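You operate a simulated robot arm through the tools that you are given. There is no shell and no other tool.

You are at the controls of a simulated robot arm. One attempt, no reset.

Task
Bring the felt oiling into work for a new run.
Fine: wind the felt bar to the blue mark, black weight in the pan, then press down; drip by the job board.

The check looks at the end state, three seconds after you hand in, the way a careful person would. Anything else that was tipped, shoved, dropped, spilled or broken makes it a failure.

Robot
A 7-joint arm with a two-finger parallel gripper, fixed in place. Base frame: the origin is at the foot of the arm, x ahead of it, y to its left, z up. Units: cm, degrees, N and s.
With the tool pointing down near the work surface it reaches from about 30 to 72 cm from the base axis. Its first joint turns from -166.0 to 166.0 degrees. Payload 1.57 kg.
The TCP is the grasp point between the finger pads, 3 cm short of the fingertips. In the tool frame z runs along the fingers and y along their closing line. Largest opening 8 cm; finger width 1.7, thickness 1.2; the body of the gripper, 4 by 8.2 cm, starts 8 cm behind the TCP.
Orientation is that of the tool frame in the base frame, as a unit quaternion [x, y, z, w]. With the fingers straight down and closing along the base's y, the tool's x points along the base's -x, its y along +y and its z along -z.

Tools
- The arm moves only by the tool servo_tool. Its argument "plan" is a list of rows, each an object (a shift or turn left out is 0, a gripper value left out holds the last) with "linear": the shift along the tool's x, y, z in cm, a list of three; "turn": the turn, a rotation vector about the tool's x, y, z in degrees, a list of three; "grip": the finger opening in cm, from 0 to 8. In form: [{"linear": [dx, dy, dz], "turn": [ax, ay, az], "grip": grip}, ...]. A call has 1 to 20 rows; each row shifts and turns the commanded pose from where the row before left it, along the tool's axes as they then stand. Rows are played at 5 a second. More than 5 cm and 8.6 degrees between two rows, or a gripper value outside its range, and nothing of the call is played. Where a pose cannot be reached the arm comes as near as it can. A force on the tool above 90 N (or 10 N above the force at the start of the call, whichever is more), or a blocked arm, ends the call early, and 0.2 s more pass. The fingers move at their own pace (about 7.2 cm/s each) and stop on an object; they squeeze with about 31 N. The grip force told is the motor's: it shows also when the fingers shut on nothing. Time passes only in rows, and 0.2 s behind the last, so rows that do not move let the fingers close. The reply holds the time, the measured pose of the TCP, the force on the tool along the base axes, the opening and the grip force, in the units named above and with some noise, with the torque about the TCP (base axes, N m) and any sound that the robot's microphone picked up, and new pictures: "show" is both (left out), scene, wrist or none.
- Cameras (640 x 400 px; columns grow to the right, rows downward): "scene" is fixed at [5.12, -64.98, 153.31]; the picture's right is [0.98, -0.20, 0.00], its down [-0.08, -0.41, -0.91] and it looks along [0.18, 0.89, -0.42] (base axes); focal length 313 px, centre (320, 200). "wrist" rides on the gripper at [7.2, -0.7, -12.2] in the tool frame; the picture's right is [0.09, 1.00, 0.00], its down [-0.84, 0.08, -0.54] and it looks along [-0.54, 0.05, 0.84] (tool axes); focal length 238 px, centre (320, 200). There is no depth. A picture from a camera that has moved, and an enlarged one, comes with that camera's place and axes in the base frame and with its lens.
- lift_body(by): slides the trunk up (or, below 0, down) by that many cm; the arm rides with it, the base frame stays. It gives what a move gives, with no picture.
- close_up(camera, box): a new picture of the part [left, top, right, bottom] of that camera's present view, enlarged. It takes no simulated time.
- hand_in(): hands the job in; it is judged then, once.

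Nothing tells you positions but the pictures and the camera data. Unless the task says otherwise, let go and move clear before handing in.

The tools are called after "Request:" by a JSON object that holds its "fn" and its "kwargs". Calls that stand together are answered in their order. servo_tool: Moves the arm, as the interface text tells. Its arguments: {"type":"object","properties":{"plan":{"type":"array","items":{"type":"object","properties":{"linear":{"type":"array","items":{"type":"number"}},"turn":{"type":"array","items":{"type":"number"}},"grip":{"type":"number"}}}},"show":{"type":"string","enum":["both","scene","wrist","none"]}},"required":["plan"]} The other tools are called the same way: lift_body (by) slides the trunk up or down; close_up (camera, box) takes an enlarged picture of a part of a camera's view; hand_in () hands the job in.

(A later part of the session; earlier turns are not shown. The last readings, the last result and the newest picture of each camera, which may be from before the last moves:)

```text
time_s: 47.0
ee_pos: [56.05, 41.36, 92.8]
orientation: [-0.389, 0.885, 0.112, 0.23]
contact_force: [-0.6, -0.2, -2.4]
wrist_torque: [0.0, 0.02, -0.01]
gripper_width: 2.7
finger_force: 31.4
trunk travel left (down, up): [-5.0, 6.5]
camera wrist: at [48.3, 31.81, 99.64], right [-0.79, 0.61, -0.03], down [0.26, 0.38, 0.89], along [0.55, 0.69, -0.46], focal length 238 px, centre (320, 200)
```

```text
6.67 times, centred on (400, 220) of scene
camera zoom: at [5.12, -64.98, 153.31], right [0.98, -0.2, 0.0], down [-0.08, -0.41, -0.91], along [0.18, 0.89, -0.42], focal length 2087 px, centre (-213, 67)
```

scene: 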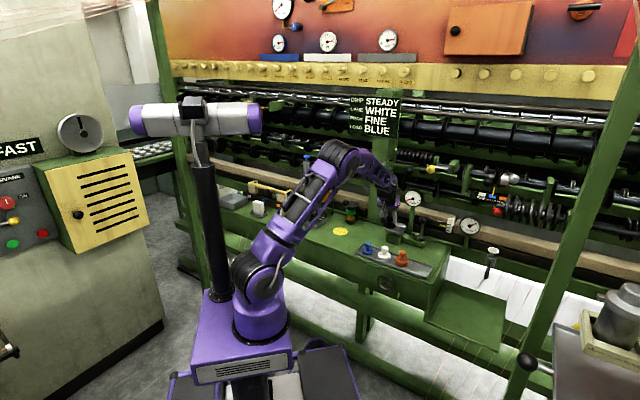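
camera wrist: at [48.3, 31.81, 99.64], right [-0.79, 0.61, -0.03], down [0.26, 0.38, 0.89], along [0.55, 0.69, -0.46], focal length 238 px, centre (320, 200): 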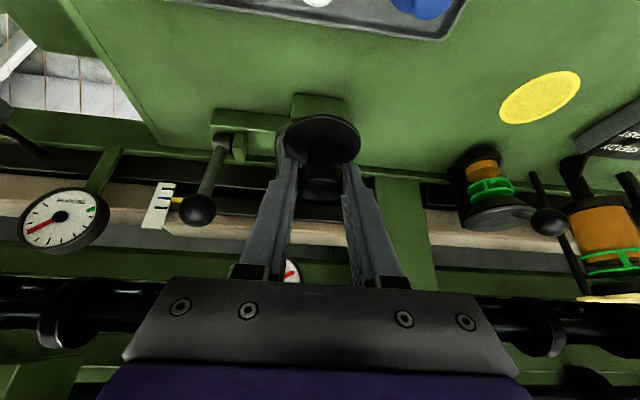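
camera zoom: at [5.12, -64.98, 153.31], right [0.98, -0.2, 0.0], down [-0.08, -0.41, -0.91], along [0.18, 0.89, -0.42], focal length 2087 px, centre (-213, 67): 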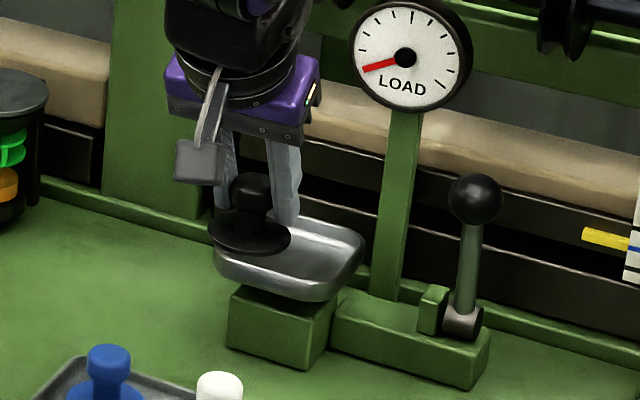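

The weight is held upright and already in line sideways with the pan (centre about N=78.9 along the bench normal). I'll move 8 cm forward at this height.

Request:
{"fn": "servo_tool", "kwargs": {"plan": [{"linear": [-0.5, 0, 0.28]}, {"linear": [-1.0, 0, 0.57]}, {"linear": [-1.16, 0, 0.66]}, {"linear": [-1.16, 0, 0.66]}, {"linear": [-1.16, 0, 0.66]}, {"linear": [-1.1, 0, 0.63]}, {"linear": [-0.86, 0, 0.49]}, {}]}}

Request:
{"fn": "close_up", "kwargs": {"camera": "wrist", "box": [240, 80, 400, 240]}}

Request:
{"fn": "close_up", "kwargs": {"camera": "scene", "box": [360, 190, 440, 250]}}

```text
time_s: 48.8
ee_pos: [61.2, 47.34, 92.76]
orientation: [-0.389, 0.885, 0.112, 0.231]
contact_force: [0.5, 0.4, -1.2]
wrist_torque: [0.02, 0.02, 0.01]
gripper_width: 2.72
finger_force: 31.0
trunk travel left (down, up): [-5.0, 6.5]
camera wrist: at [53.68, 37.74, 99.66], right [-0.79, 0.61, -0.03], down [0.26, 0.38, 0.89], along [0.55, 0.69, -0.46], focal length 238 px, centre (320, 200)
```

scene: 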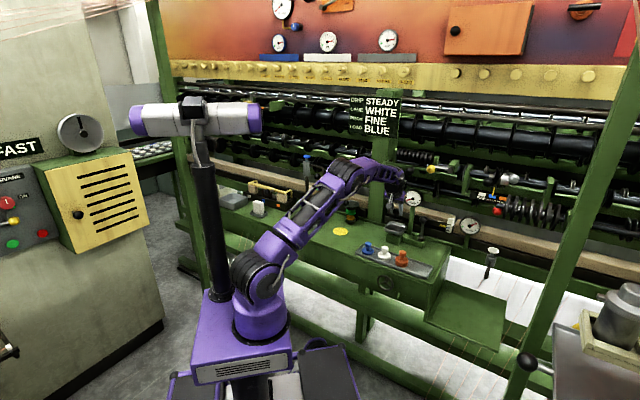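
wrist: 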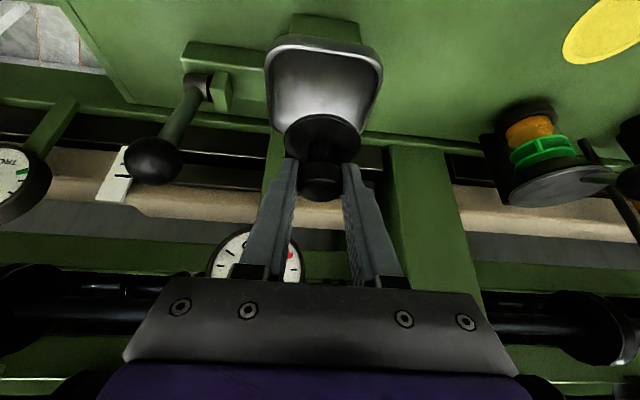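

```text
2.50 times, centred on (320, 160) of wrist
camera zoom: at [53.68, 37.74, 99.66], right [-0.79, 0.61, -0.03], down [0.26, 0.38, 0.89], along [0.55, 0.69, -0.46], focal length 596 px, centre (320, 300)
```

zoom: 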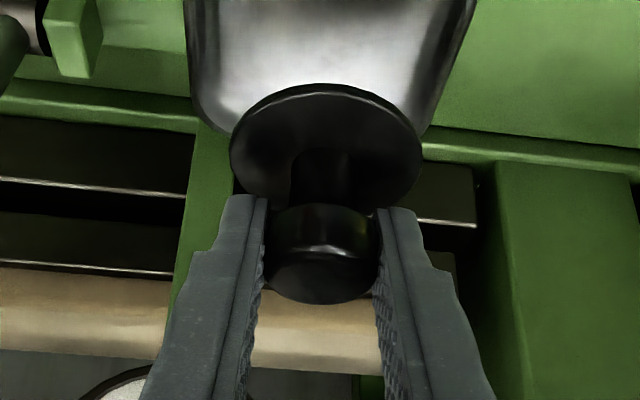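

```text
6.67 times, centred on (400, 220) of scene
camera zoom: at [5.12, -64.98, 153.31], right [0.98, -0.2, 0.0], down [-0.08, -0.41, -0.91], along [0.18, 0.89, -0.42], focal length 2087 px, centre (-213, 67)
```

zoom: 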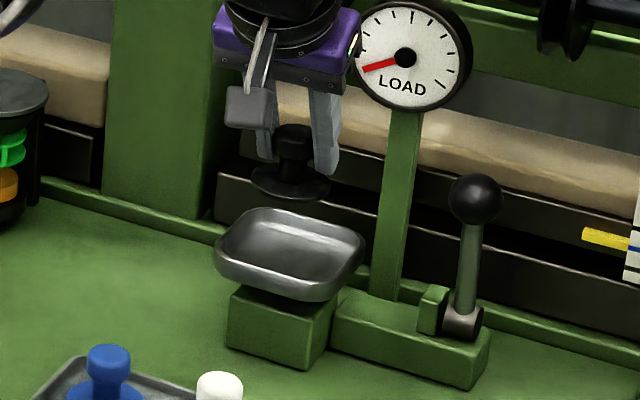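

The pan centre works out near N≈78, E≈13.6 with rim z≈83; the disc is lined up and 1.5 cm short of it. I'll move that last bit forward and lower to just above the pan floor.

Request:
{"fn": "servo_tool", "kwargs": {"plan": [{"linear": [-0.65, -0.05, 0.37]}, {"linear": [-0.65, -0.05, 0.37]}, {"linear": [0.4, -0.01, 0.7]}, {"linear": [0.5, -0.02, 0.87]}, {"linear": [0.5, -0.02, 0.87]}, {"linear": [0.5, -0.02, 0.87]}, {"linear": [0.5, -0.02, 0.87]}, {"linear": [0.4, -0.01, 0.7]}, {}]}}

Request:
{"fn": "close_up", "kwargs": {"camera": "wrist", "box": [240, 80, 400, 240]}}

Request:
{"fn": "close_up", "kwargs": {"camera": "scene", "box": [370, 195, 430, 240]}}

```text
time_s: 50.8
ee_pos: [62.4, 48.44, 87.01]
orientation: [-0.388, 0.885, 0.112, 0.231]
contact_force: [-0.5, -0.2, -2.3]
wrist_torque: [0.0, 0.0, -0.02]
gripper_width: 2.72
finger_force: 30.3
trunk travel left (down, up): [-5.0, 6.5]
camera wrist: at [54.71, 38.81, 94.02], right [-0.79, 0.61, -0.03], down [0.26, 0.38, 0.89], along [0.55, 0.69, -0.46], focal length 238 px, centre (320, 200)
```

scene: 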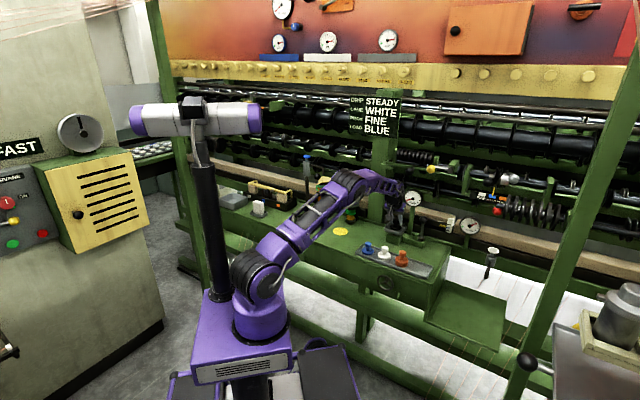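
wrist: 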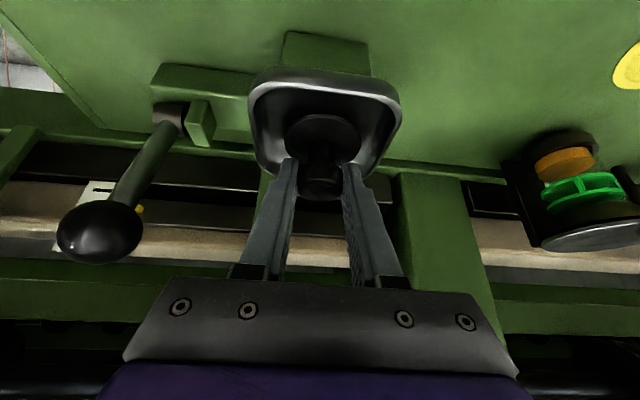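

```text
2.50 times, centred on (320, 160) of wrist
camera zoom: at [54.71, 38.81, 94.02], right [-0.79, 0.61, -0.03], down [0.26, 0.38, 0.89], along [0.55, 0.69, -0.46], focal length 596 px, centre (320, 300)
```

zoom: 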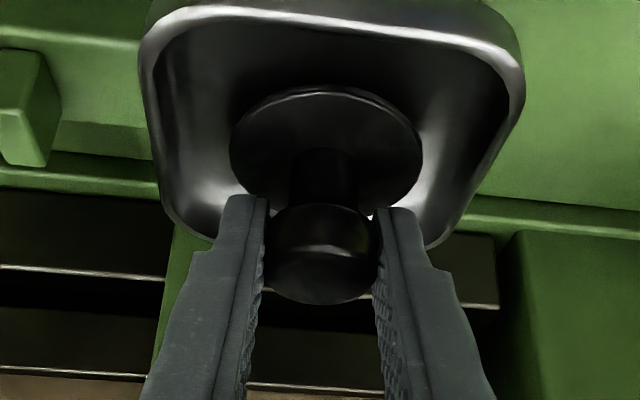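

```text
8.89 times, centred on (400, 218) of scene
camera zoom: at [5.12, -64.98, 153.31], right [0.98, -0.2, 0.0], down [-0.08, -0.41, -0.91], along [0.18, 0.89, -0.42], focal length 2783 px, centre (-391, 44)
```

zoom: 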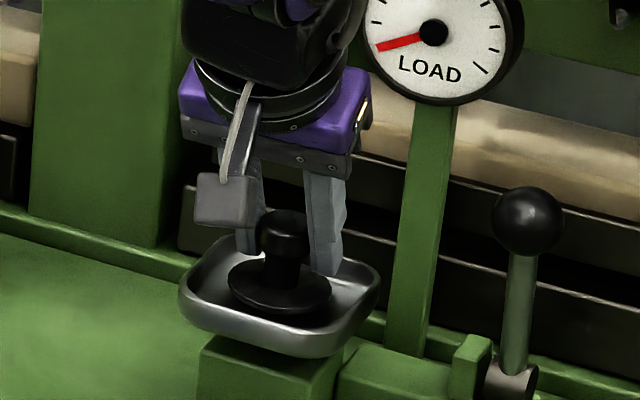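

The disc is centred over the pan in both views. Lowering in small steps until it touches down.

Request:
{"fn": "servo_tool", "kwargs": {"plan": [{"linear": [0.15, 0, 0.26]}, {"linear": [0.15, 0, 0.26]}, {"linear": [0.15, 0, 0.26]}, {}], "show": "none"}}

```text
time_s: 51.8
ee_pos: [62.47, 48.41, 86.51]
orientation: [-0.388, 0.884, 0.113, 0.235]
contact_force: [-0.2, -0.9, 11.3]
wrist_torque: [-0.31, -0.14, 0.06]
gripper_width: 2.71
finger_force: 30.6
trunk travel left (down, up): [-5.0, 6.5]
```

It touched down (11 N). I'll ease up slightly, then release and look.

Request:
{"fn": "servo_tool", "kwargs": {"plan": [{"linear": [-0.12, 0, -0.2]}, {}], "show": "none"}}

Request:
{"fn": "close_up", "kwargs": {"camera": "scene", "box": [370, 195, 430, 240]}}

Request:
{"fn": "close_up", "kwargs": {"camera": "wrist", "box": [240, 80, 400, 240]}}

```text
time_s: 52.4
ee_pos: [62.36, 48.4, 86.49]
orientation: [-0.388, 0.885, 0.111, 0.231]
contact_force: [1.9, 2.0, 6.9]
wrist_torque: [-0.1, -0.29, 0.12]
gripper_width: 2.71
finger_force: 30.8
trunk travel left (down, up): [-5.0, 6.5]
```

```text
8.89 times, centred on (400, 218) of scene
camera zoom: at [5.12, -64.98, 153.31], right [0.98, -0.2, 0.0], down [-0.08, -0.41, -0.91], along [0.18, 0.89, -0.42], focal length 2783 px, centre (-391, 44)
```

zoom: 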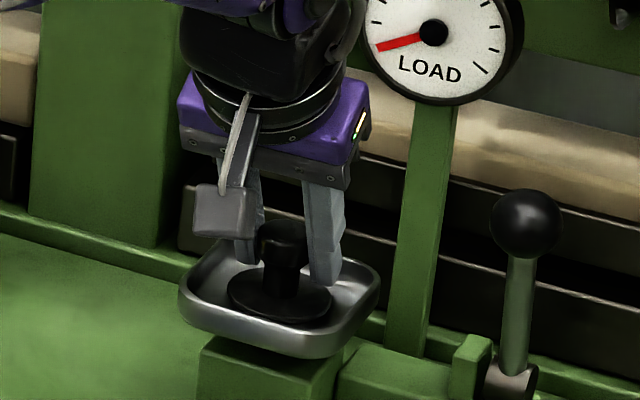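

```text
2.50 times, centred on (320, 160) of wrist
camera zoom: at [54.69, 38.78, 93.47], right [-0.79, 0.61, -0.03], down [0.26, 0.38, 0.89], along [0.55, 0.69, -0.46], focal length 596 px, centre (320, 300)
```

zoom: 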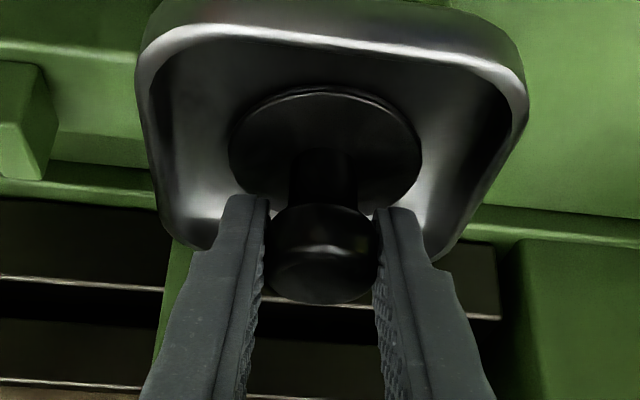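

The disc sits flat in the pan. Releasing and lifting off along the tool axis.

Request:
{"fn": "servo_tool", "kwargs": {"plan": [{"grip": 4.2}, {}, {}, {"linear": [-0.3, 0, -0.52]}, {"linear": [-0.5, 0.02, -0.87]}, {"linear": [-1.0, 0.04, -1.73]}, {"linear": [-1.0, 0.04, -1.73]}, {"linear": [-1.0, 0.04, -1.73]}, {}]}}

Request:
{"fn": "close_up", "kwargs": {"camera": "scene", "box": [370, 195, 450, 245]}}

Request:
{"fn": "close_up", "kwargs": {"camera": "wrist", "box": [100, 60, 400, 260]}}

```text
time_s: 54.4
ee_pos: [62.37, 48.43, 94.15]
orientation: [-0.389, 0.885, 0.112, 0.23]
contact_force: [0.1, -0.3, -0.4]
wrist_torque: [0.01, -0.01, 0.02]
gripper_width: 4.22
finger_force: 0.0
trunk travel left (down, up): [-5.0, 6.5]
camera wrist: at [54.68, 38.77, 101.09], right [-0.79, 0.61, -0.03], down [0.26, 0.38, 0.89], along [0.55, 0.69, -0.46], focal length 238 px, centre (320, 200)
```

scene: 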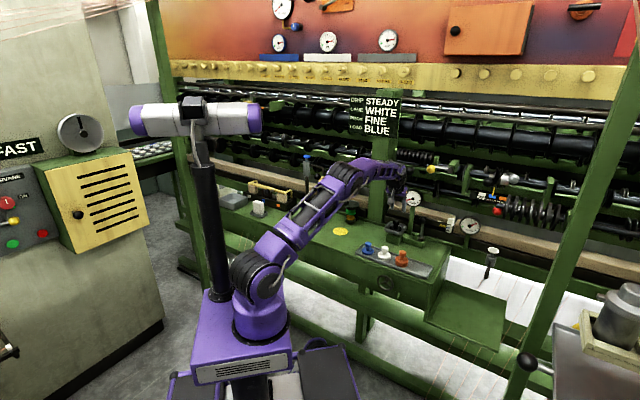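
wrist: 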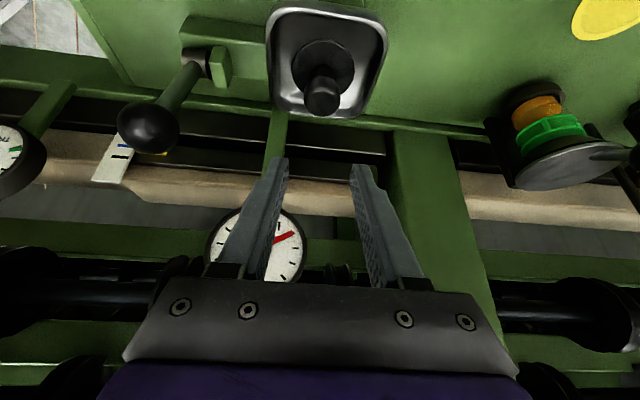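

```text
8.00 times, centred on (410, 220) of scene
camera zoom: at [5.12, -64.98, 153.31], right [0.98, -0.2, 0.0], down [-0.08, -0.41, -0.91], along [0.18, 0.89, -0.42], focal length 2504 px, centre (-400, 40)
```

zoom: 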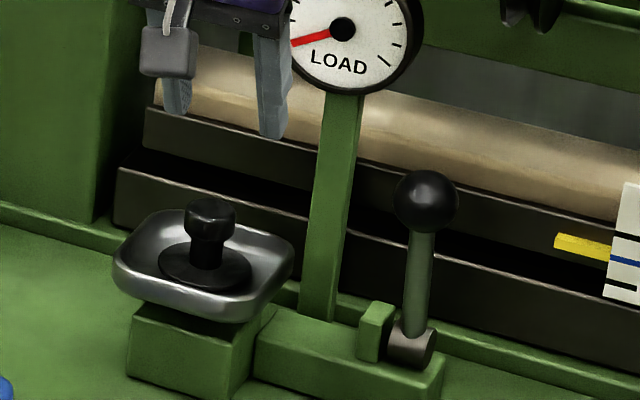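

```text
2.00 times, centred on (250, 160) of wrist
camera zoom: at [54.68, 38.77, 101.09], right [-0.79, 0.61, -0.03], down [0.26, 0.38, 0.89], along [0.55, 0.69, -0.46], focal length 477 px, centre (460, 280)
```

zoom: 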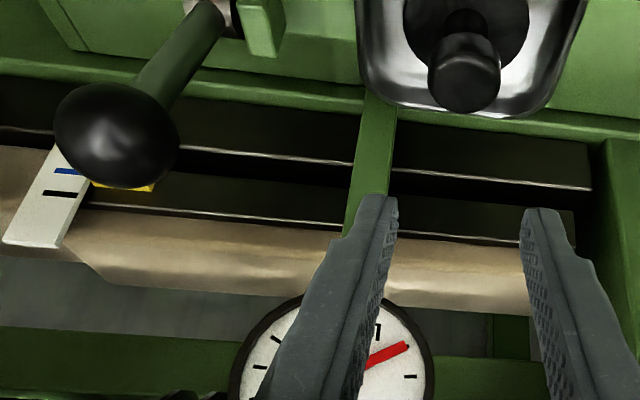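

The black weight is seated in the pan. Now I'll study the lever's pivot to see which way it presses down.

Request:
{"fn": "close_up", "kwargs": {"camera": "scene", "box": [410, 210, 440, 240]}}

Request:
{"fn": "close_up", "kwargs": {"camera": "wrist", "box": [100, 20, 260, 180]}}

```text
13.33 times, centred on (425, 225) of scene
camera zoom: at [5.12, -64.98, 153.31], right [0.98, -0.2, 0.0], down [-0.08, -0.41, -0.91], along [0.18, 0.89, -0.42], focal length 4174 px, centre (-1080, -133)
```

zoom: 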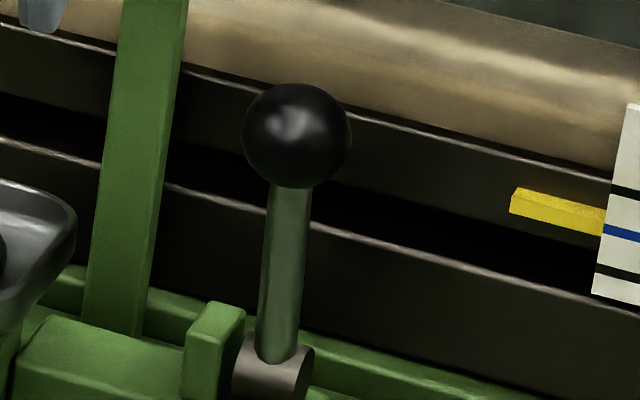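

```text
2.50 times, centred on (180, 100) of wrist
camera zoom: at [54.68, 38.77, 101.09], right [-0.79, 0.61, -0.03], down [0.26, 0.38, 0.89], along [0.55, 0.69, -0.46], focal length 596 px, centre (670, 450)
```

zoom: 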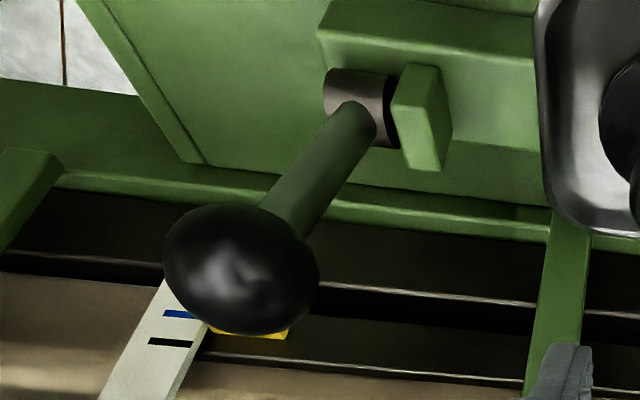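

The pivot axis runs along the bench and the ball (about (71.2, 40.9, 89.8)) leans slightly to the robot side, so the lever presses down toward me. I'll go up and over to the ball with the fingers open.

Request:
{"fn": "servo_tool", "kwargs": {"plan": [{"linear": [-0.99, 0.04, -1.73], "grip": 6}, {"linear": [-0.99, 0.04, -1.73]}, {"linear": [0, -2.9, 0]}, {"linear": [0, -2.9, 0]}, {"linear": [0, -2.9, 0]}, {"linear": [0, -2.9, 0]}, {}]}}

Request:
{"fn": "close_up", "kwargs": {"camera": "wrist", "box": [220, 60, 440, 240]}}

Request:
{"fn": "close_up", "kwargs": {"camera": "scene", "box": [380, 180, 460, 245]}}

```text
time_s: 56.0
ee_pos: [71.07, 40.53, 97.89]
orientation: [-0.389, 0.885, 0.111, 0.231]
contact_force: [-0.4, 0.3, 0.3]
wrist_torque: [-0.04, 0.0, -0.01]
gripper_width: 6.01
finger_force: 0.0
trunk travel left (down, up): [-5.0, 6.5]
camera wrist: at [63.35, 30.98, 104.85], right [-0.79, 0.61, -0.03], down [0.26, 0.38, 0.89], along [0.55, 0.69, -0.46], focal length 238 px, centre (320, 200)
```

scene: 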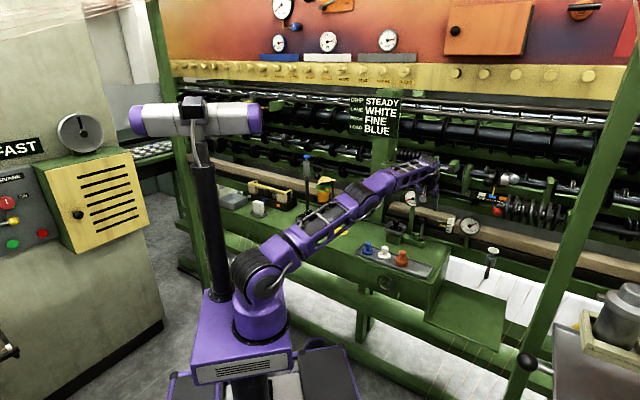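
wrist: 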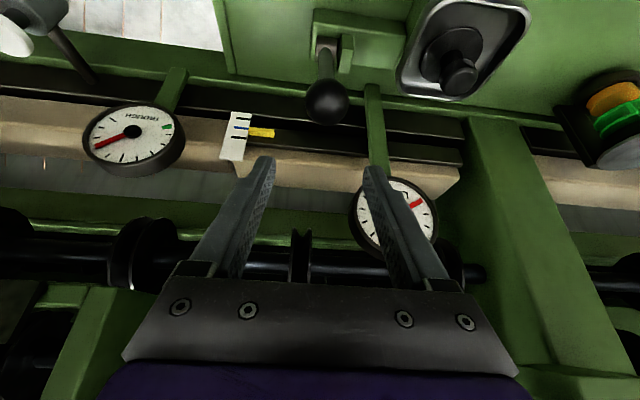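

```text
2.22 times, centred on (330, 150) of wrist
camera zoom: at [63.35, 30.98, 104.85], right [-0.79, 0.61, -0.03], down [0.26, 0.38, 0.89], along [0.55, 0.69, -0.46], focal length 530 px, centre (298, 311)
```

zoom: 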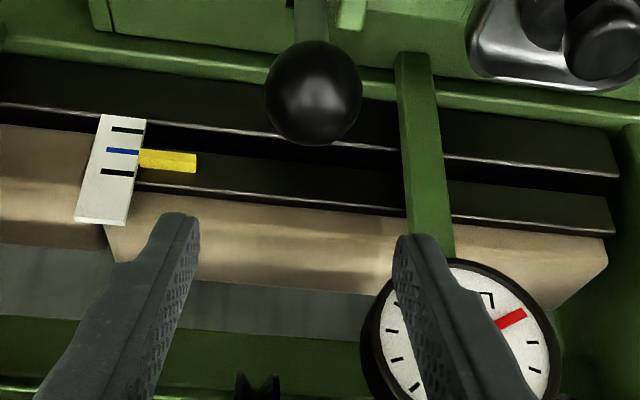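

```text
6.15 times, centred on (420, 212) of scene
camera zoom: at [5.12, -64.98, 153.31], right [0.98, -0.2, 0.0], down [-0.08, -0.41, -0.91], along [0.18, 0.89, -0.42], focal length 1927 px, centre (-295, 123)
```

zoom: 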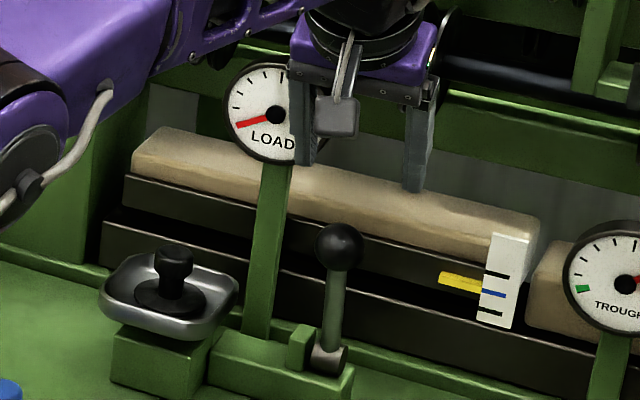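

Ball at about (71.15, 41.1, 89.5). I'll lower the open fingers astride it.

Request:
{"fn": "servo_tool", "kwargs": {"plan": [{"linear": [0.73, 0.04, 1.35]}, {"linear": [0.73, 0.04, 1.35]}, {"linear": [0.73, 0.04, 1.35]}, {"linear": [0.73, 0.04, 1.35]}, {"linear": [0.73, 0.04, 1.35]}, {}], "show": "wrist"}}

Request:
{"fn": "close_up", "kwargs": {"camera": "wrist", "box": [220, 80, 440, 260]}}

Request:
{"fn": "close_up", "kwargs": {"camera": "scene", "box": [380, 180, 460, 245]}}

```text
time_s: 57.4
ee_pos: [70.84, 40.85, 90.19]
orientation: [-0.388, 0.885, 0.111, 0.231]
contact_force: [0.1, 0.6, -0.4]
wrist_torque: [0.0, 0.0, 0.01]
gripper_width: 6.01
finger_force: 0.0
trunk travel left (down, up): [-5.0, 6.5]
camera wrist: at [63.17, 31.33, 97.11], right [-0.79, 0.61, -0.03], down [0.26, 0.38, 0.89], along [0.55, 0.69, -0.46], focal length 238 px, centre (320, 200)
```

wrist: 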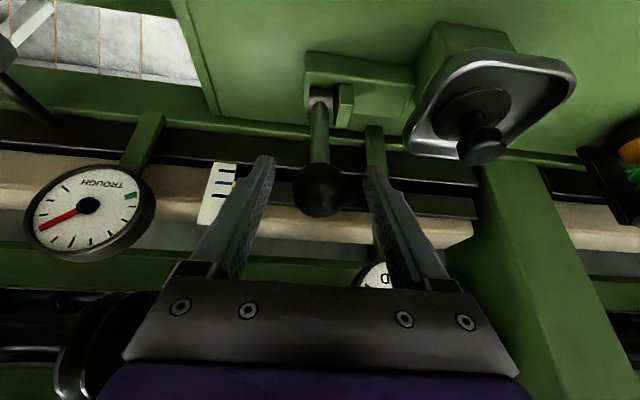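

```text
2.22 times, centred on (330, 170) of wrist
camera zoom: at [63.17, 31.33, 97.11], right [-0.79, 0.61, -0.03], down [0.26, 0.38, 0.89], along [0.55, 0.69, -0.46], focal length 530 px, centre (298, 267)
```

zoom: 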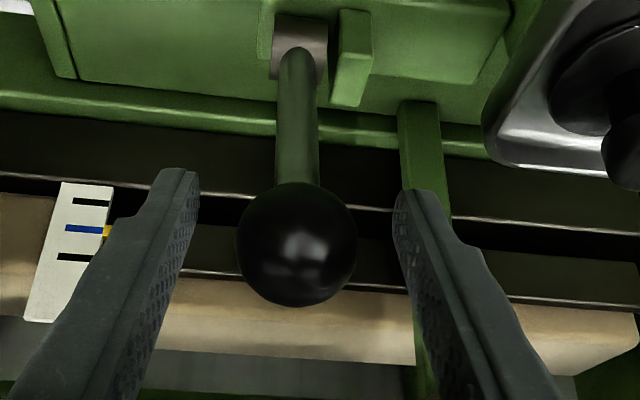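

```text
6.15 times, centred on (420, 212) of scene
camera zoom: at [5.12, -64.98, 153.31], right [0.98, -0.2, 0.0], down [-0.08, -0.41, -0.91], along [0.18, 0.89, -0.42], focal length 1927 px, centre (-295, 123)
```

zoom: 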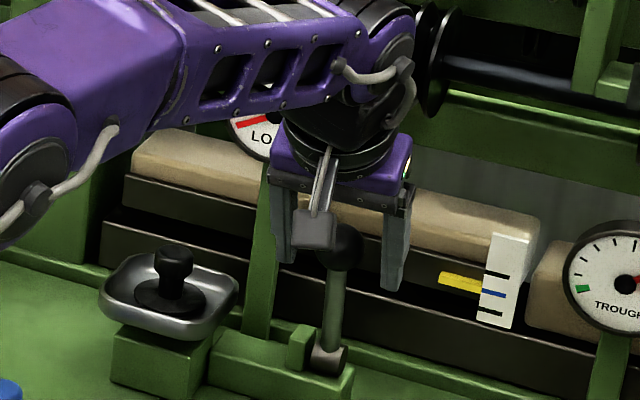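

The ball is between the pads. Closing on it.

Request:
{"fn": "servo_tool", "kwargs": {"plan": [{"grip": 2.8}, {}, {}], "show": "none"}}

```text
time_s: 58.2
ee_pos: [70.92, 40.83, 90.19]
orientation: [-0.389, 0.885, 0.112, 0.231]
contact_force: [0.8, -1.4, -1.3]
wrist_torque: [0.0, -0.04, 0.0]
gripper_width: 3.29
finger_force: 41.5
trunk travel left (down, up): [-5.0, 6.5]
```

Gripped the ball (3.3 cm). I'll swing it a first few degrees toward the robot along its arc and check the resistance.

Request:
{"fn": "servo_tool", "kwargs": {"plan": [{"linear": [0.47, 0, -0.15]}, {"linear": [0.47, 0, -0.15]}, {"linear": [0.48, 0, -0.1]}, {"linear": [0.48, 0, -0.1]}, {}], "show": "scene"}}

Request:
{"fn": "close_up", "kwargs": {"camera": "scene", "box": [380, 180, 460, 245]}}

```text
time_s: 59.4
ee_pos: [69.47, 39.58, 89.71]
orientation: [-0.389, 0.885, 0.113, 0.232]
contact_force: [7.0, 8.9, 3.1]
wrist_torque: [0.89, -0.82, 0.0]
gripper_width: 3.31
finger_force: 40.9
trunk travel left (down, up): [-5.0, 6.5]
```

scene: 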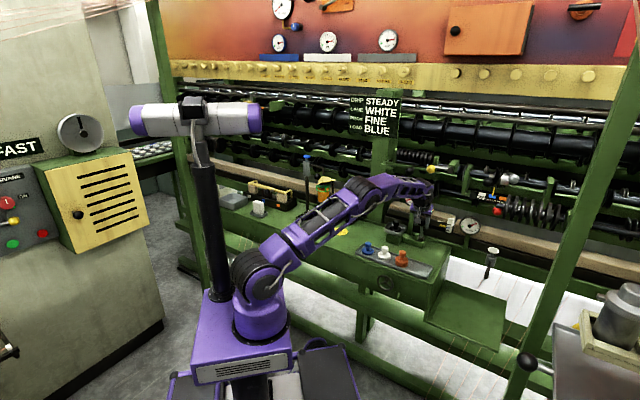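

```text
6.15 times, centred on (420, 212) of scene
camera zoom: at [5.12, -64.98, 153.31], right [0.98, -0.2, 0.0], down [-0.08, -0.41, -0.91], along [0.18, 0.89, -0.42], focal length 1927 px, centre (-295, 123)
```

zoom: 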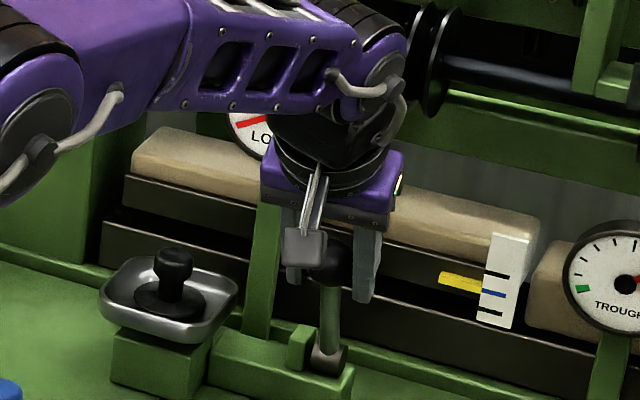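

It moves freely against ~11 N, and the direction is right. Continuing along the arc.

Request:
{"fn": "servo_tool", "kwargs": {"plan": [{"linear": [0.5, 0, -0.05]}, {"linear": [0.49, 0, -0.04]}, {"linear": [0.5, 0, 0.0]}, {"linear": [0.49, 0, 0.01]}, {"linear": [0.5, 0, 0.05]}, {"linear": [0.49, 0, 0.06]}, {}], "show": "none"}}

Request:
{"fn": "close_up", "kwargs": {"camera": "scene", "box": [380, 180, 460, 245]}}

```text
time_s: 61.0
ee_pos: [67.69, 37.67, 88.24]
orientation: [-0.389, 0.885, 0.112, 0.231]
contact_force: [-1.6, 10.3, 7.9]
wrist_torque: [0.91, -0.84, 0.06]
gripper_width: 3.29
finger_force: 41.9
trunk travel left (down, up): [-5.0, 6.5]
```

```text
6.15 times, centred on (420, 212) of scene
camera zoom: at [5.12, -64.98, 153.31], right [0.98, -0.2, 0.0], down [-0.08, -0.41, -0.91], along [0.18, 0.89, -0.42], focal length 1927 px, centre (-295, 123)
```

zoom: 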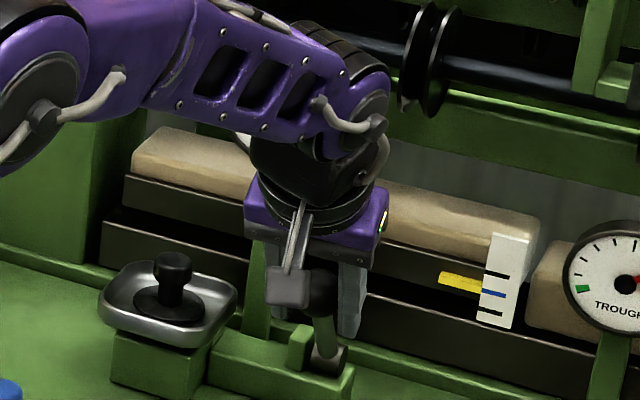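

Halfway, with forces moderate. Continuing down.

Request:
{"fn": "servo_tool", "kwargs": {"plan": [{"linear": [0.49, 0.05, 0.1]}, {"linear": [0.48, 0.05, 0.11]}, {"linear": [0.47, 0.03, 0.16]}, {"linear": [0.47, 0, 0.16]}, {"linear": [0.46, 0, 0.2]}, {"linear": [0.45, 0, 0.21]}, {}], "show": "none"}}

Request:
{"fn": "close_up", "kwargs": {"camera": "scene", "box": [380, 180, 460, 245]}}

```text
time_s: 62.6
ee_pos: [66.11, 36.3, 86.1]
orientation: [-0.39, 0.884, 0.112, 0.232]
contact_force: [-6.1, 4.1, 14.2]
wrist_torque: [0.93, -0.86, 0.06]
gripper_width: 3.31
finger_force: 41.4
trunk travel left (down, up): [-5.0, 6.5]
```

```text
6.15 times, centred on (420, 212) of scene
camera zoom: at [5.12, -64.98, 153.31], right [0.98, -0.2, 0.0], down [-0.08, -0.41, -0.91], along [0.18, 0.89, -0.42], focal length 1927 px, centre (-295, 123)
```

zoom: 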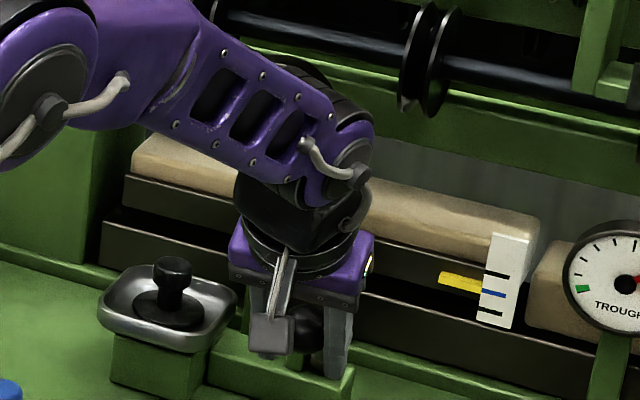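

The lever is well down now. Continuing until I feel its stop.

Request:
{"fn": "servo_tool", "kwargs": {"plan": [{"linear": [0.43, 0.02, 0.25]}, {"linear": [0.42, 0.02, 0.25]}, {"linear": [0.41, 0, 0.29]}, {"linear": [0.4, 0, 0.3]}, {}], "show": "none"}}

Request:
{"fn": "close_up", "kwargs": {"camera": "scene", "box": [380, 180, 460, 245]}}

```text
time_s: 63.8
ee_pos: [65.76, 35.68, 84.48]
orientation: [-0.389, 0.884, 0.112, 0.233]
contact_force: [-4.9, 2.3, 26.1]
wrist_torque: [0.02, -0.03, 0.02]
gripper_width: 3.29
finger_force: 41.1
trunk travel left (down, up): [-5.0, 6.5]
```

```text
6.15 times, centred on (420, 212) of scene
camera zoom: at [5.12, -64.98, 153.31], right [0.98, -0.2, 0.0], down [-0.08, -0.41, -0.91], along [0.18, 0.89, -0.42], focal length 1927 px, centre (-295, 123)
```

zoom: 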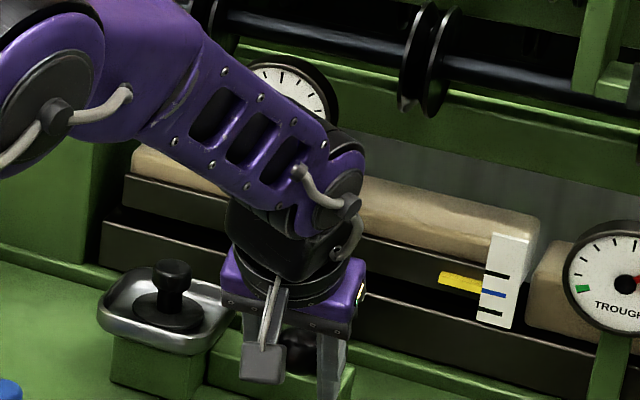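

Resistance rose to 26 N and the ball stopped rotating in the grip, which looks like the end stop. I'll add a small extra push to confirm.

Request:
{"fn": "servo_tool", "kwargs": {"plan": [{"linear": [0.2, 0, 0.17]}, {"linear": [0.2, 0, 0.17]}, {}], "show": "wrist"}}

Request:
{"fn": "close_up", "kwargs": {"camera": "wrist", "box": [200, 40, 560, 260]}}

```text
time_s: 64.6
ee_pos: [65.29, 35.37, 83.4]
orientation: [-0.389, 0.886, 0.111, 0.228]
contact_force: [-1.1, -0.6, 0.3]
wrist_torque: [-0.03, 0.04, 0.03]
gripper_width: 2.78
finger_force: 0.2
trunk travel left (down, up): [-5.0, 6.5]
camera wrist: at [57.78, 25.83, 90.4], right [-0.79, 0.61, -0.03], down [0.27, 0.38, 0.88], along [0.55, 0.69, -0.47], focal length 238 px, centre (320, 200)
```

wrist: 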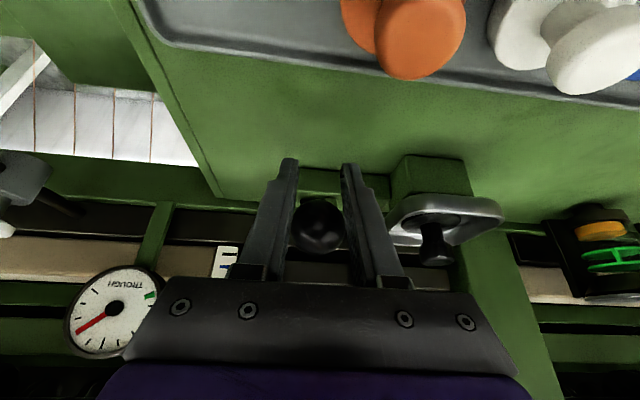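

```text
1.78 times, centred on (380, 150) of wrist
camera zoom: at [57.78, 25.83, 90.4], right [-0.79, 0.61, -0.03], down [0.27, 0.38, 0.88], along [0.55, 0.69, -0.47], focal length 424 px, centre (213, 289)
```

zoom: 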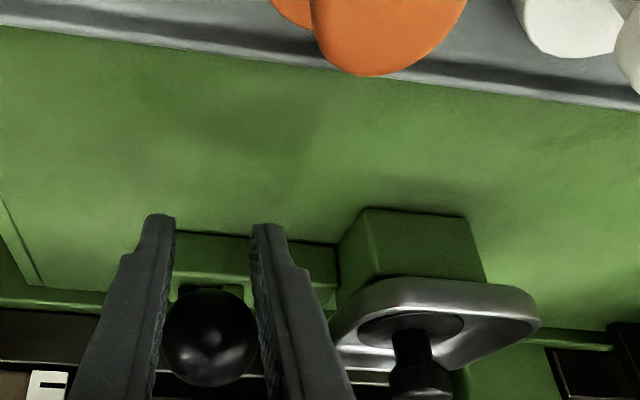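

The fingers slid off the ball at the stop; the ball is still down, sitting loosely between them. I'll open and back off to see whether the lever stays down and what the gauge reads.

Request:
{"fn": "servo_tool", "kwargs": {"plan": [{"grip": 6.4}, {}, {"linear": [0, 0, -2]}, {"linear": [0, 0, -3]}, {"linear": [-0.5, 0, -3]}, {"linear": [-0.5, 0, -3]}, {}]}}

Request:
{"fn": "close_up", "kwargs": {"camera": "scene", "box": [380, 180, 460, 245]}}

Request:
{"fn": "close_up", "kwargs": {"camera": "wrist", "box": [240, 60, 500, 260]}}

```text
time_s: 66.2
ee_pos: [62.55, 32.07, 93.84]
orientation: [-0.389, 0.885, 0.111, 0.23]
contact_force: [0.3, 0.2, -0.3]
wrist_torque: [0.01, -0.02, -0.02]
gripper_width: 6.38
finger_force: 0.1
trunk travel left (down, up): [-5.0, 6.5]
camera wrist: at [54.85, 22.43, 100.76], right [-0.79, 0.61, -0.03], down [0.26, 0.38, 0.89], along [0.55, 0.69, -0.46], focal length 238 px, centre (320, 200)
```

scene: 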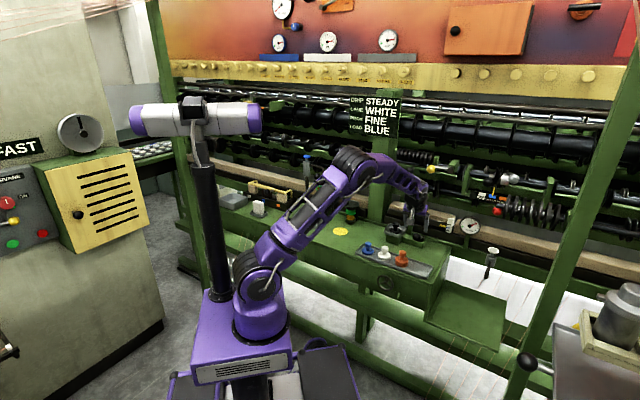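
wrist: 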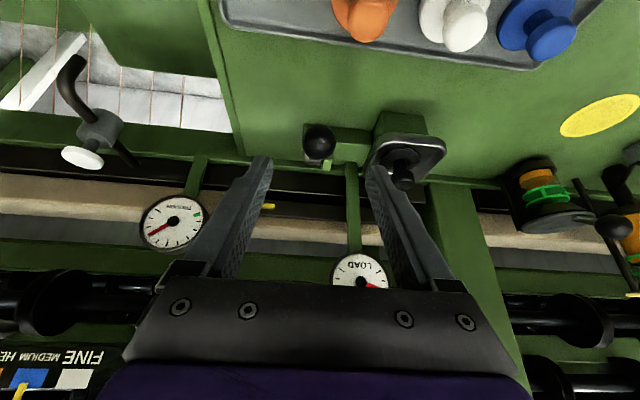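

```text
6.15 times, centred on (420, 212) of scene
camera zoom: at [5.12, -64.98, 153.31], right [0.98, -0.2, 0.0], down [-0.08, -0.41, -0.91], along [0.18, 0.89, -0.42], focal length 1927 px, centre (-295, 123)
```

zoom: 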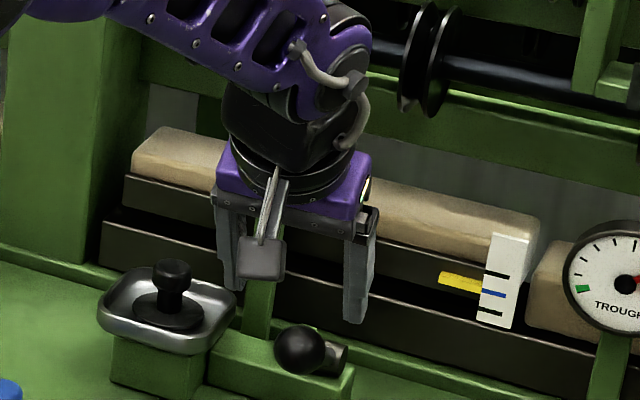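

```text
2.00 times, centred on (370, 160) of wrist
camera zoom: at [54.85, 22.43, 100.76], right [-0.79, 0.61, -0.03], down [0.26, 0.38, 0.89], along [0.55, 0.69, -0.46], focal length 477 px, centre (220, 280)
```

zoom: 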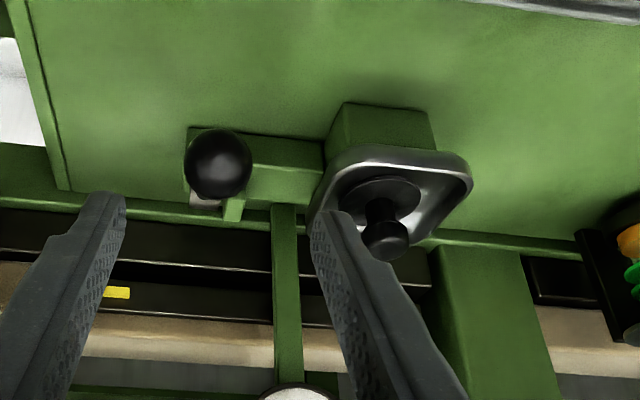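

The lever is down at its stop (about 60°) and stays there by itself. Next I'll rise and travel left to the drip valve, checking the LOAD gauge once the arm is out of the way.

Request:
{"fn": "servo_tool", "kwargs": {"plan": [{"linear": [-1.5, 0.06, -2.6], "grip": 5}, {"linear": [-1.5, 0.06, -2.6]}, {"linear": [0, 4.4, 0]}, {"linear": [0, 4.4, 0]}, {"linear": [0, 4.4, 0]}, {"linear": [0, 4.4, 0]}, {"linear": [0, 4.4, 0]}, {"linear": [0, 4.4, 0]}, {"linear": [0, 4.4, 0]}, {"linear": [0, 4.4, 0]}, {"linear": [0, 4.4, 0]}, {}]}}

Request:
{"fn": "close_up", "kwargs": {"camera": "scene", "box": [385, 180, 465, 245]}}

```text
time_s: 68.8
ee_pos: [33.31, 58.68, 100.41]
orientation: [-0.388, 0.885, 0.112, 0.231]
contact_force: [0.4, -0.5, 0.4]
wrist_torque: [0.0, 0.04, 0.03]
gripper_width: 4.99
finger_force: 0.0
trunk travel left (down, up): [-5.0, 6.5]
camera wrist: at [25.65, 49.1, 107.42], right [-0.79, 0.61, -0.03], down [0.26, 0.38, 0.89], along [0.55, 0.69, -0.46], focal length 238 px, centre (320, 200)
```

scene: 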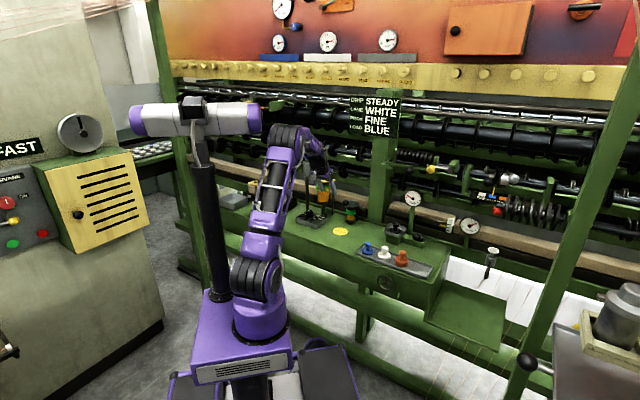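
wrist: 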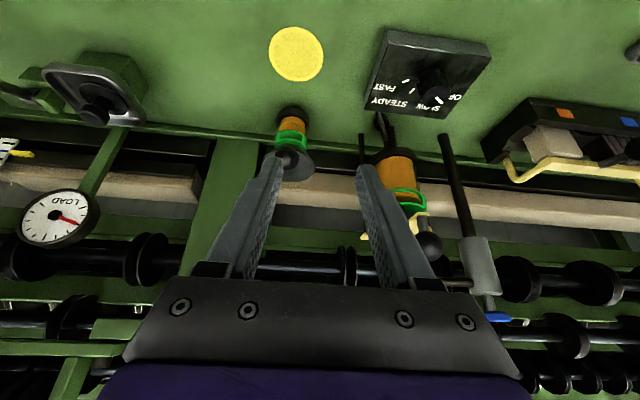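

```text
6.15 times, centred on (425, 212) of scene
camera zoom: at [5.12, -64.98, 153.31], right [0.98, -0.2, 0.0], down [-0.08, -0.41, -0.91], along [0.18, 0.89, -0.42], focal length 1927 px, centre (-326, 123)
```

zoom: 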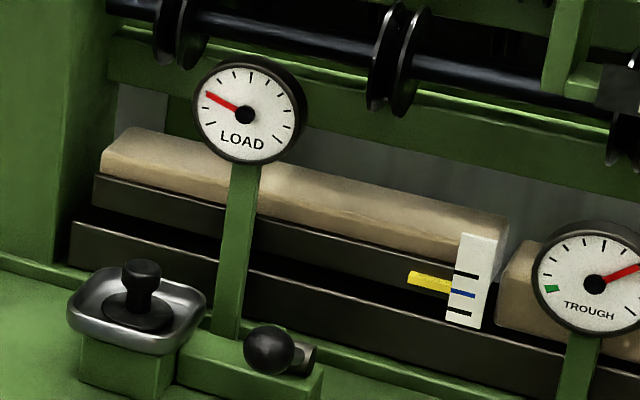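

The LOAD gauge now reads a load, so the press engaged. I'll recheck the pointer and look at the drip valve dial.

Request:
{"fn": "close_up", "kwargs": {"camera": "scene", "box": [436, 222, 456, 234]}}

Request:
{"fn": "close_up", "kwargs": {"camera": "wrist", "box": [340, 10, 520, 150]}}

Request:
{"fn": "close_up", "kwargs": {"camera": "scene", "box": [285, 185, 345, 235]}}

```text
16.00 times, centred on (446, 228) of scene
camera zoom: at [5.12, -64.98, 153.31], right [0.98, -0.2, 0.0], down [-0.08, -0.41, -0.91], along [0.18, 0.89, -0.42], focal length 5009 px, centre (-1696, -248)
```

zoom: 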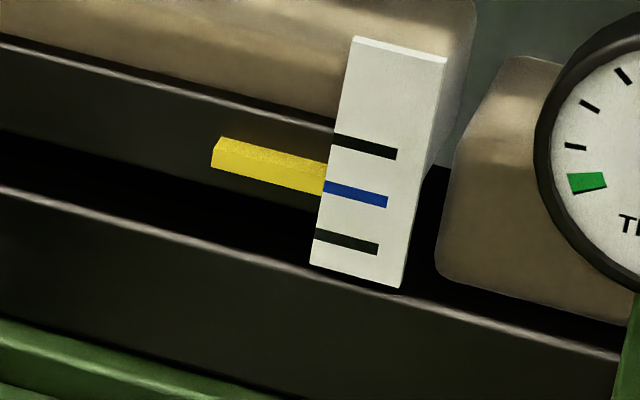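

```text
2.86 times, centred on (430, 80) of wrist
camera zoom: at [25.65, 49.1, 107.42], right [-0.79, 0.61, -0.03], down [0.26, 0.38, 0.89], along [0.55, 0.69, -0.46], focal length 681 px, centre (6, 543)
```

zoom: 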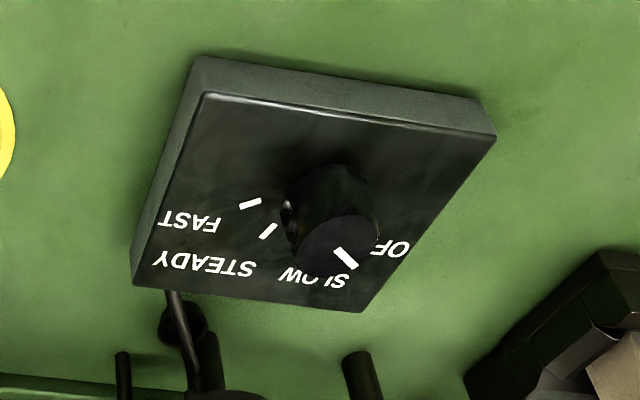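

```text
8.00 times, centred on (315, 210) of scene
camera zoom: at [5.12, -64.98, 153.31], right [0.98, -0.2, 0.0], down [-0.08, -0.41, -0.91], along [0.18, 0.89, -0.42], focal length 2504 px, centre (360, 120)
```

zoom: 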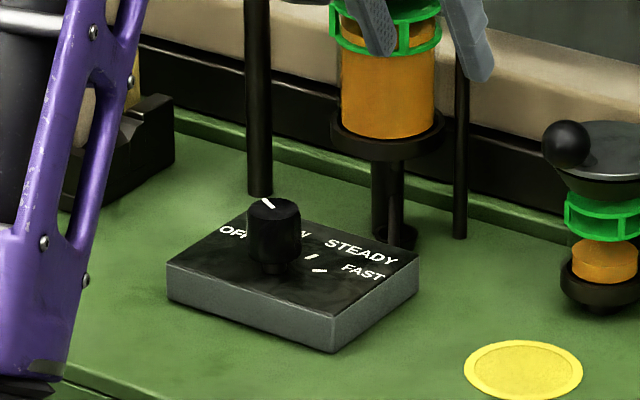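

The pointer is still on blue. The drip knob points to OFF (about 108° in plan), the STEADY tick lies at about 25°, so it needs about 83° clockwise. I'll yaw the tool first so that the whole turn fits in one stroke, and move closer for a better look.

Request:
{"fn": "servo_tool", "kwargs": {"plan": [{"turn": [-3.69, 0.15, -6.47]}, {"turn": [-3.69, 0.15, -6.47]}, {"turn": [-3.69, 0.15, -6.47]}, {"turn": [-3.69, 0.15, -6.47]}, {"turn": [-3.69, 0.15, -6.47]}, {"turn": [-3.69, 0.15, -6.47]}, {"turn": [-3.69, 0.15, -6.47]}, {"linear": [-0.47, 1.87, 3.48]}, {"linear": [-0.47, 1.87, 3.48]}, {"linear": [-0.47, 1.87, 3.48]}, {}]}}

Request:
{"fn": "close_up", "kwargs": {"camera": "wrist", "box": [220, 40, 440, 200]}}

```text
time_s: 71.2
ee_pos: [26.48, 64.08, 92.12]
orientation: [0.739, -0.623, -0.201, -0.158]
contact_force: [0.2, -0.5, -0.5]
wrist_torque: [-0.01, 0.03, 0.01]
gripper_width: 5.01
finger_force: 0.1
trunk travel left (down, up): [-5.0, 6.5]
camera wrist: at [29.48, 52.15, 99.18], right [-0.97, -0.25, -0.03], down [-0.14, 0.44, 0.89], along [-0.21, 0.86, -0.46], focal length 238 px, centre (320, 200)
```

scene: 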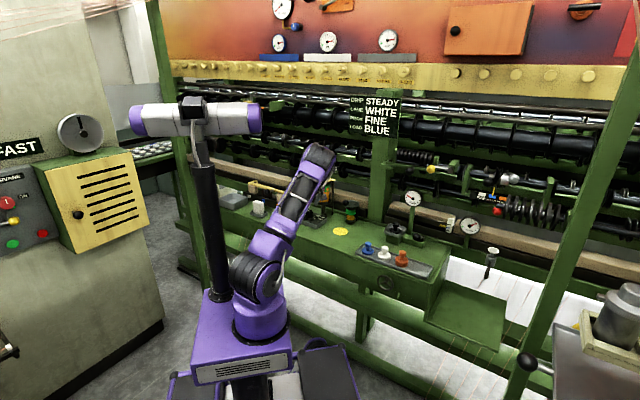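
wrist: 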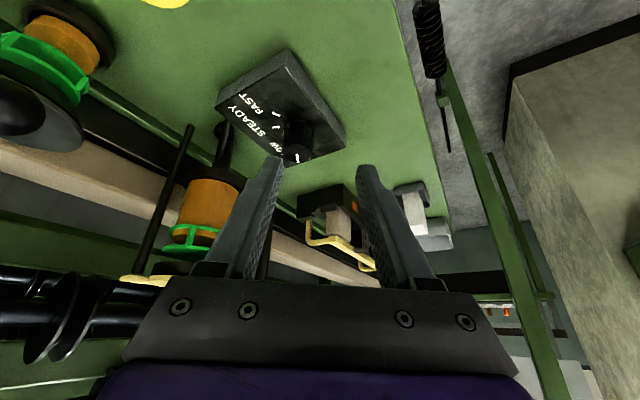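

```text
2.50 times, centred on (330, 120) of wrist
camera zoom: at [29.48, 52.15, 99.18], right [-0.97, -0.25, -0.03], down [-0.14, 0.44, 0.89], along [-0.21, 0.86, -0.46], focal length 596 px, centre (295, 400)
```

zoom: 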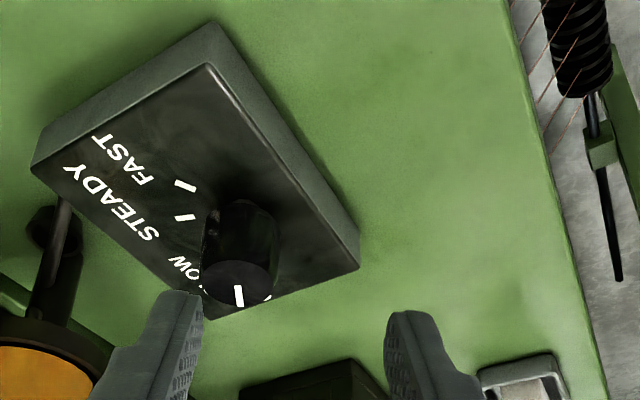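

The dial is clear from here: the knob line points to OFF. I'll move to about 5 cm above the gripping height.

Request:
{"fn": "servo_tool", "kwargs": {"plan": [{"linear": [-1.41, -0.73, 2.47]}, {"linear": [-1.41, -0.73, 2.47]}, {"linear": [-1.41, -0.73, 2.47]}, {}]}}

Request:
{"fn": "close_up", "kwargs": {"camera": "wrist", "box": [220, 60, 440, 220]}}

Request:
{"fn": "close_up", "kwargs": {"camera": "scene", "box": [275, 170, 355, 240]}}

```text
time_s: 72.2
ee_pos: [27.44, 71.56, 87.84]
orientation: [0.739, -0.624, -0.201, -0.158]
contact_force: [0.2, 0.1, -0.2]
wrist_torque: [0.0, -0.02, 0.01]
gripper_width: 5.0
finger_force: 0.0
trunk travel left (down, up): [-5.0, 6.5]
camera wrist: at [30.38, 59.73, 94.79], right [-0.97, -0.25, -0.03], down [-0.14, 0.44, 0.89], along [-0.21, 0.86, -0.46], focal length 238 px, centre (320, 200)
```

scene: 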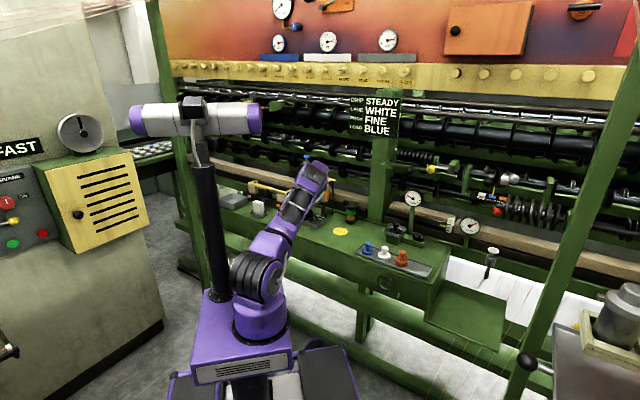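
wrist: 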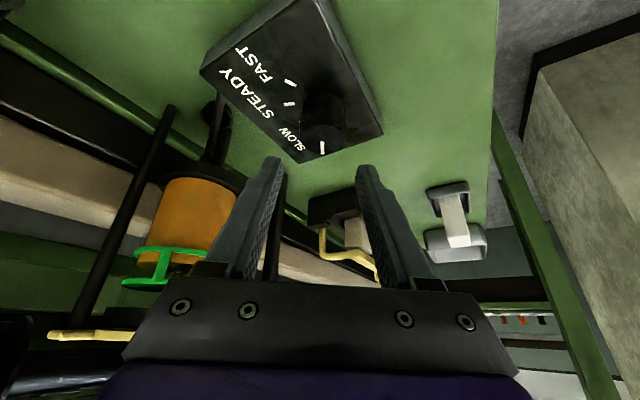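

```text
2.50 times, centred on (330, 140) of wrist
camera zoom: at [30.38, 59.73, 94.79], right [-0.97, -0.25, -0.03], down [-0.14, 0.44, 0.89], along [-0.21, 0.86, -0.46], focal length 596 px, centre (295, 350)
```

zoom: 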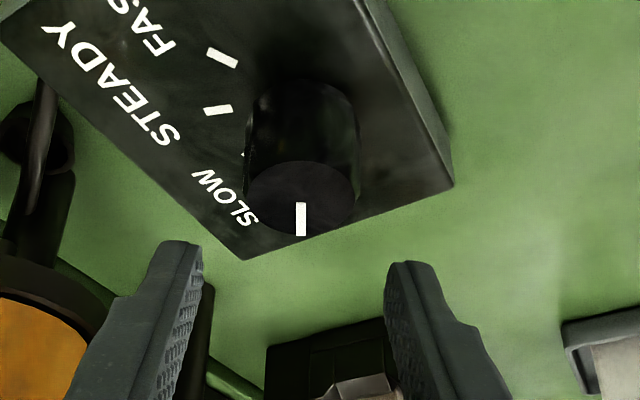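

```text
5.71 times, centred on (315, 205) of scene
camera zoom: at [5.12, -64.98, 153.31], right [0.98, -0.2, 0.0], down [-0.08, -0.41, -0.91], along [0.18, 0.89, -0.42], focal length 1789 px, centre (349, 171)
```

zoom: 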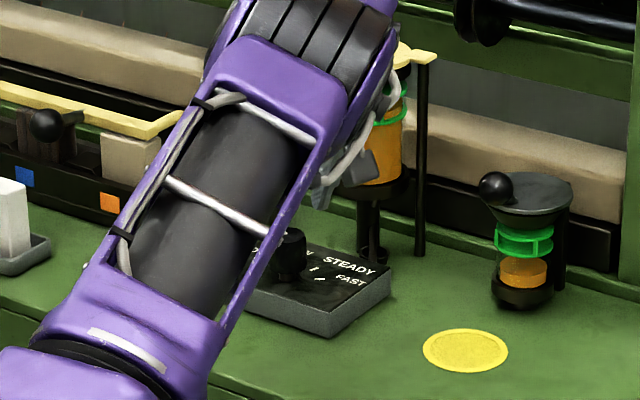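

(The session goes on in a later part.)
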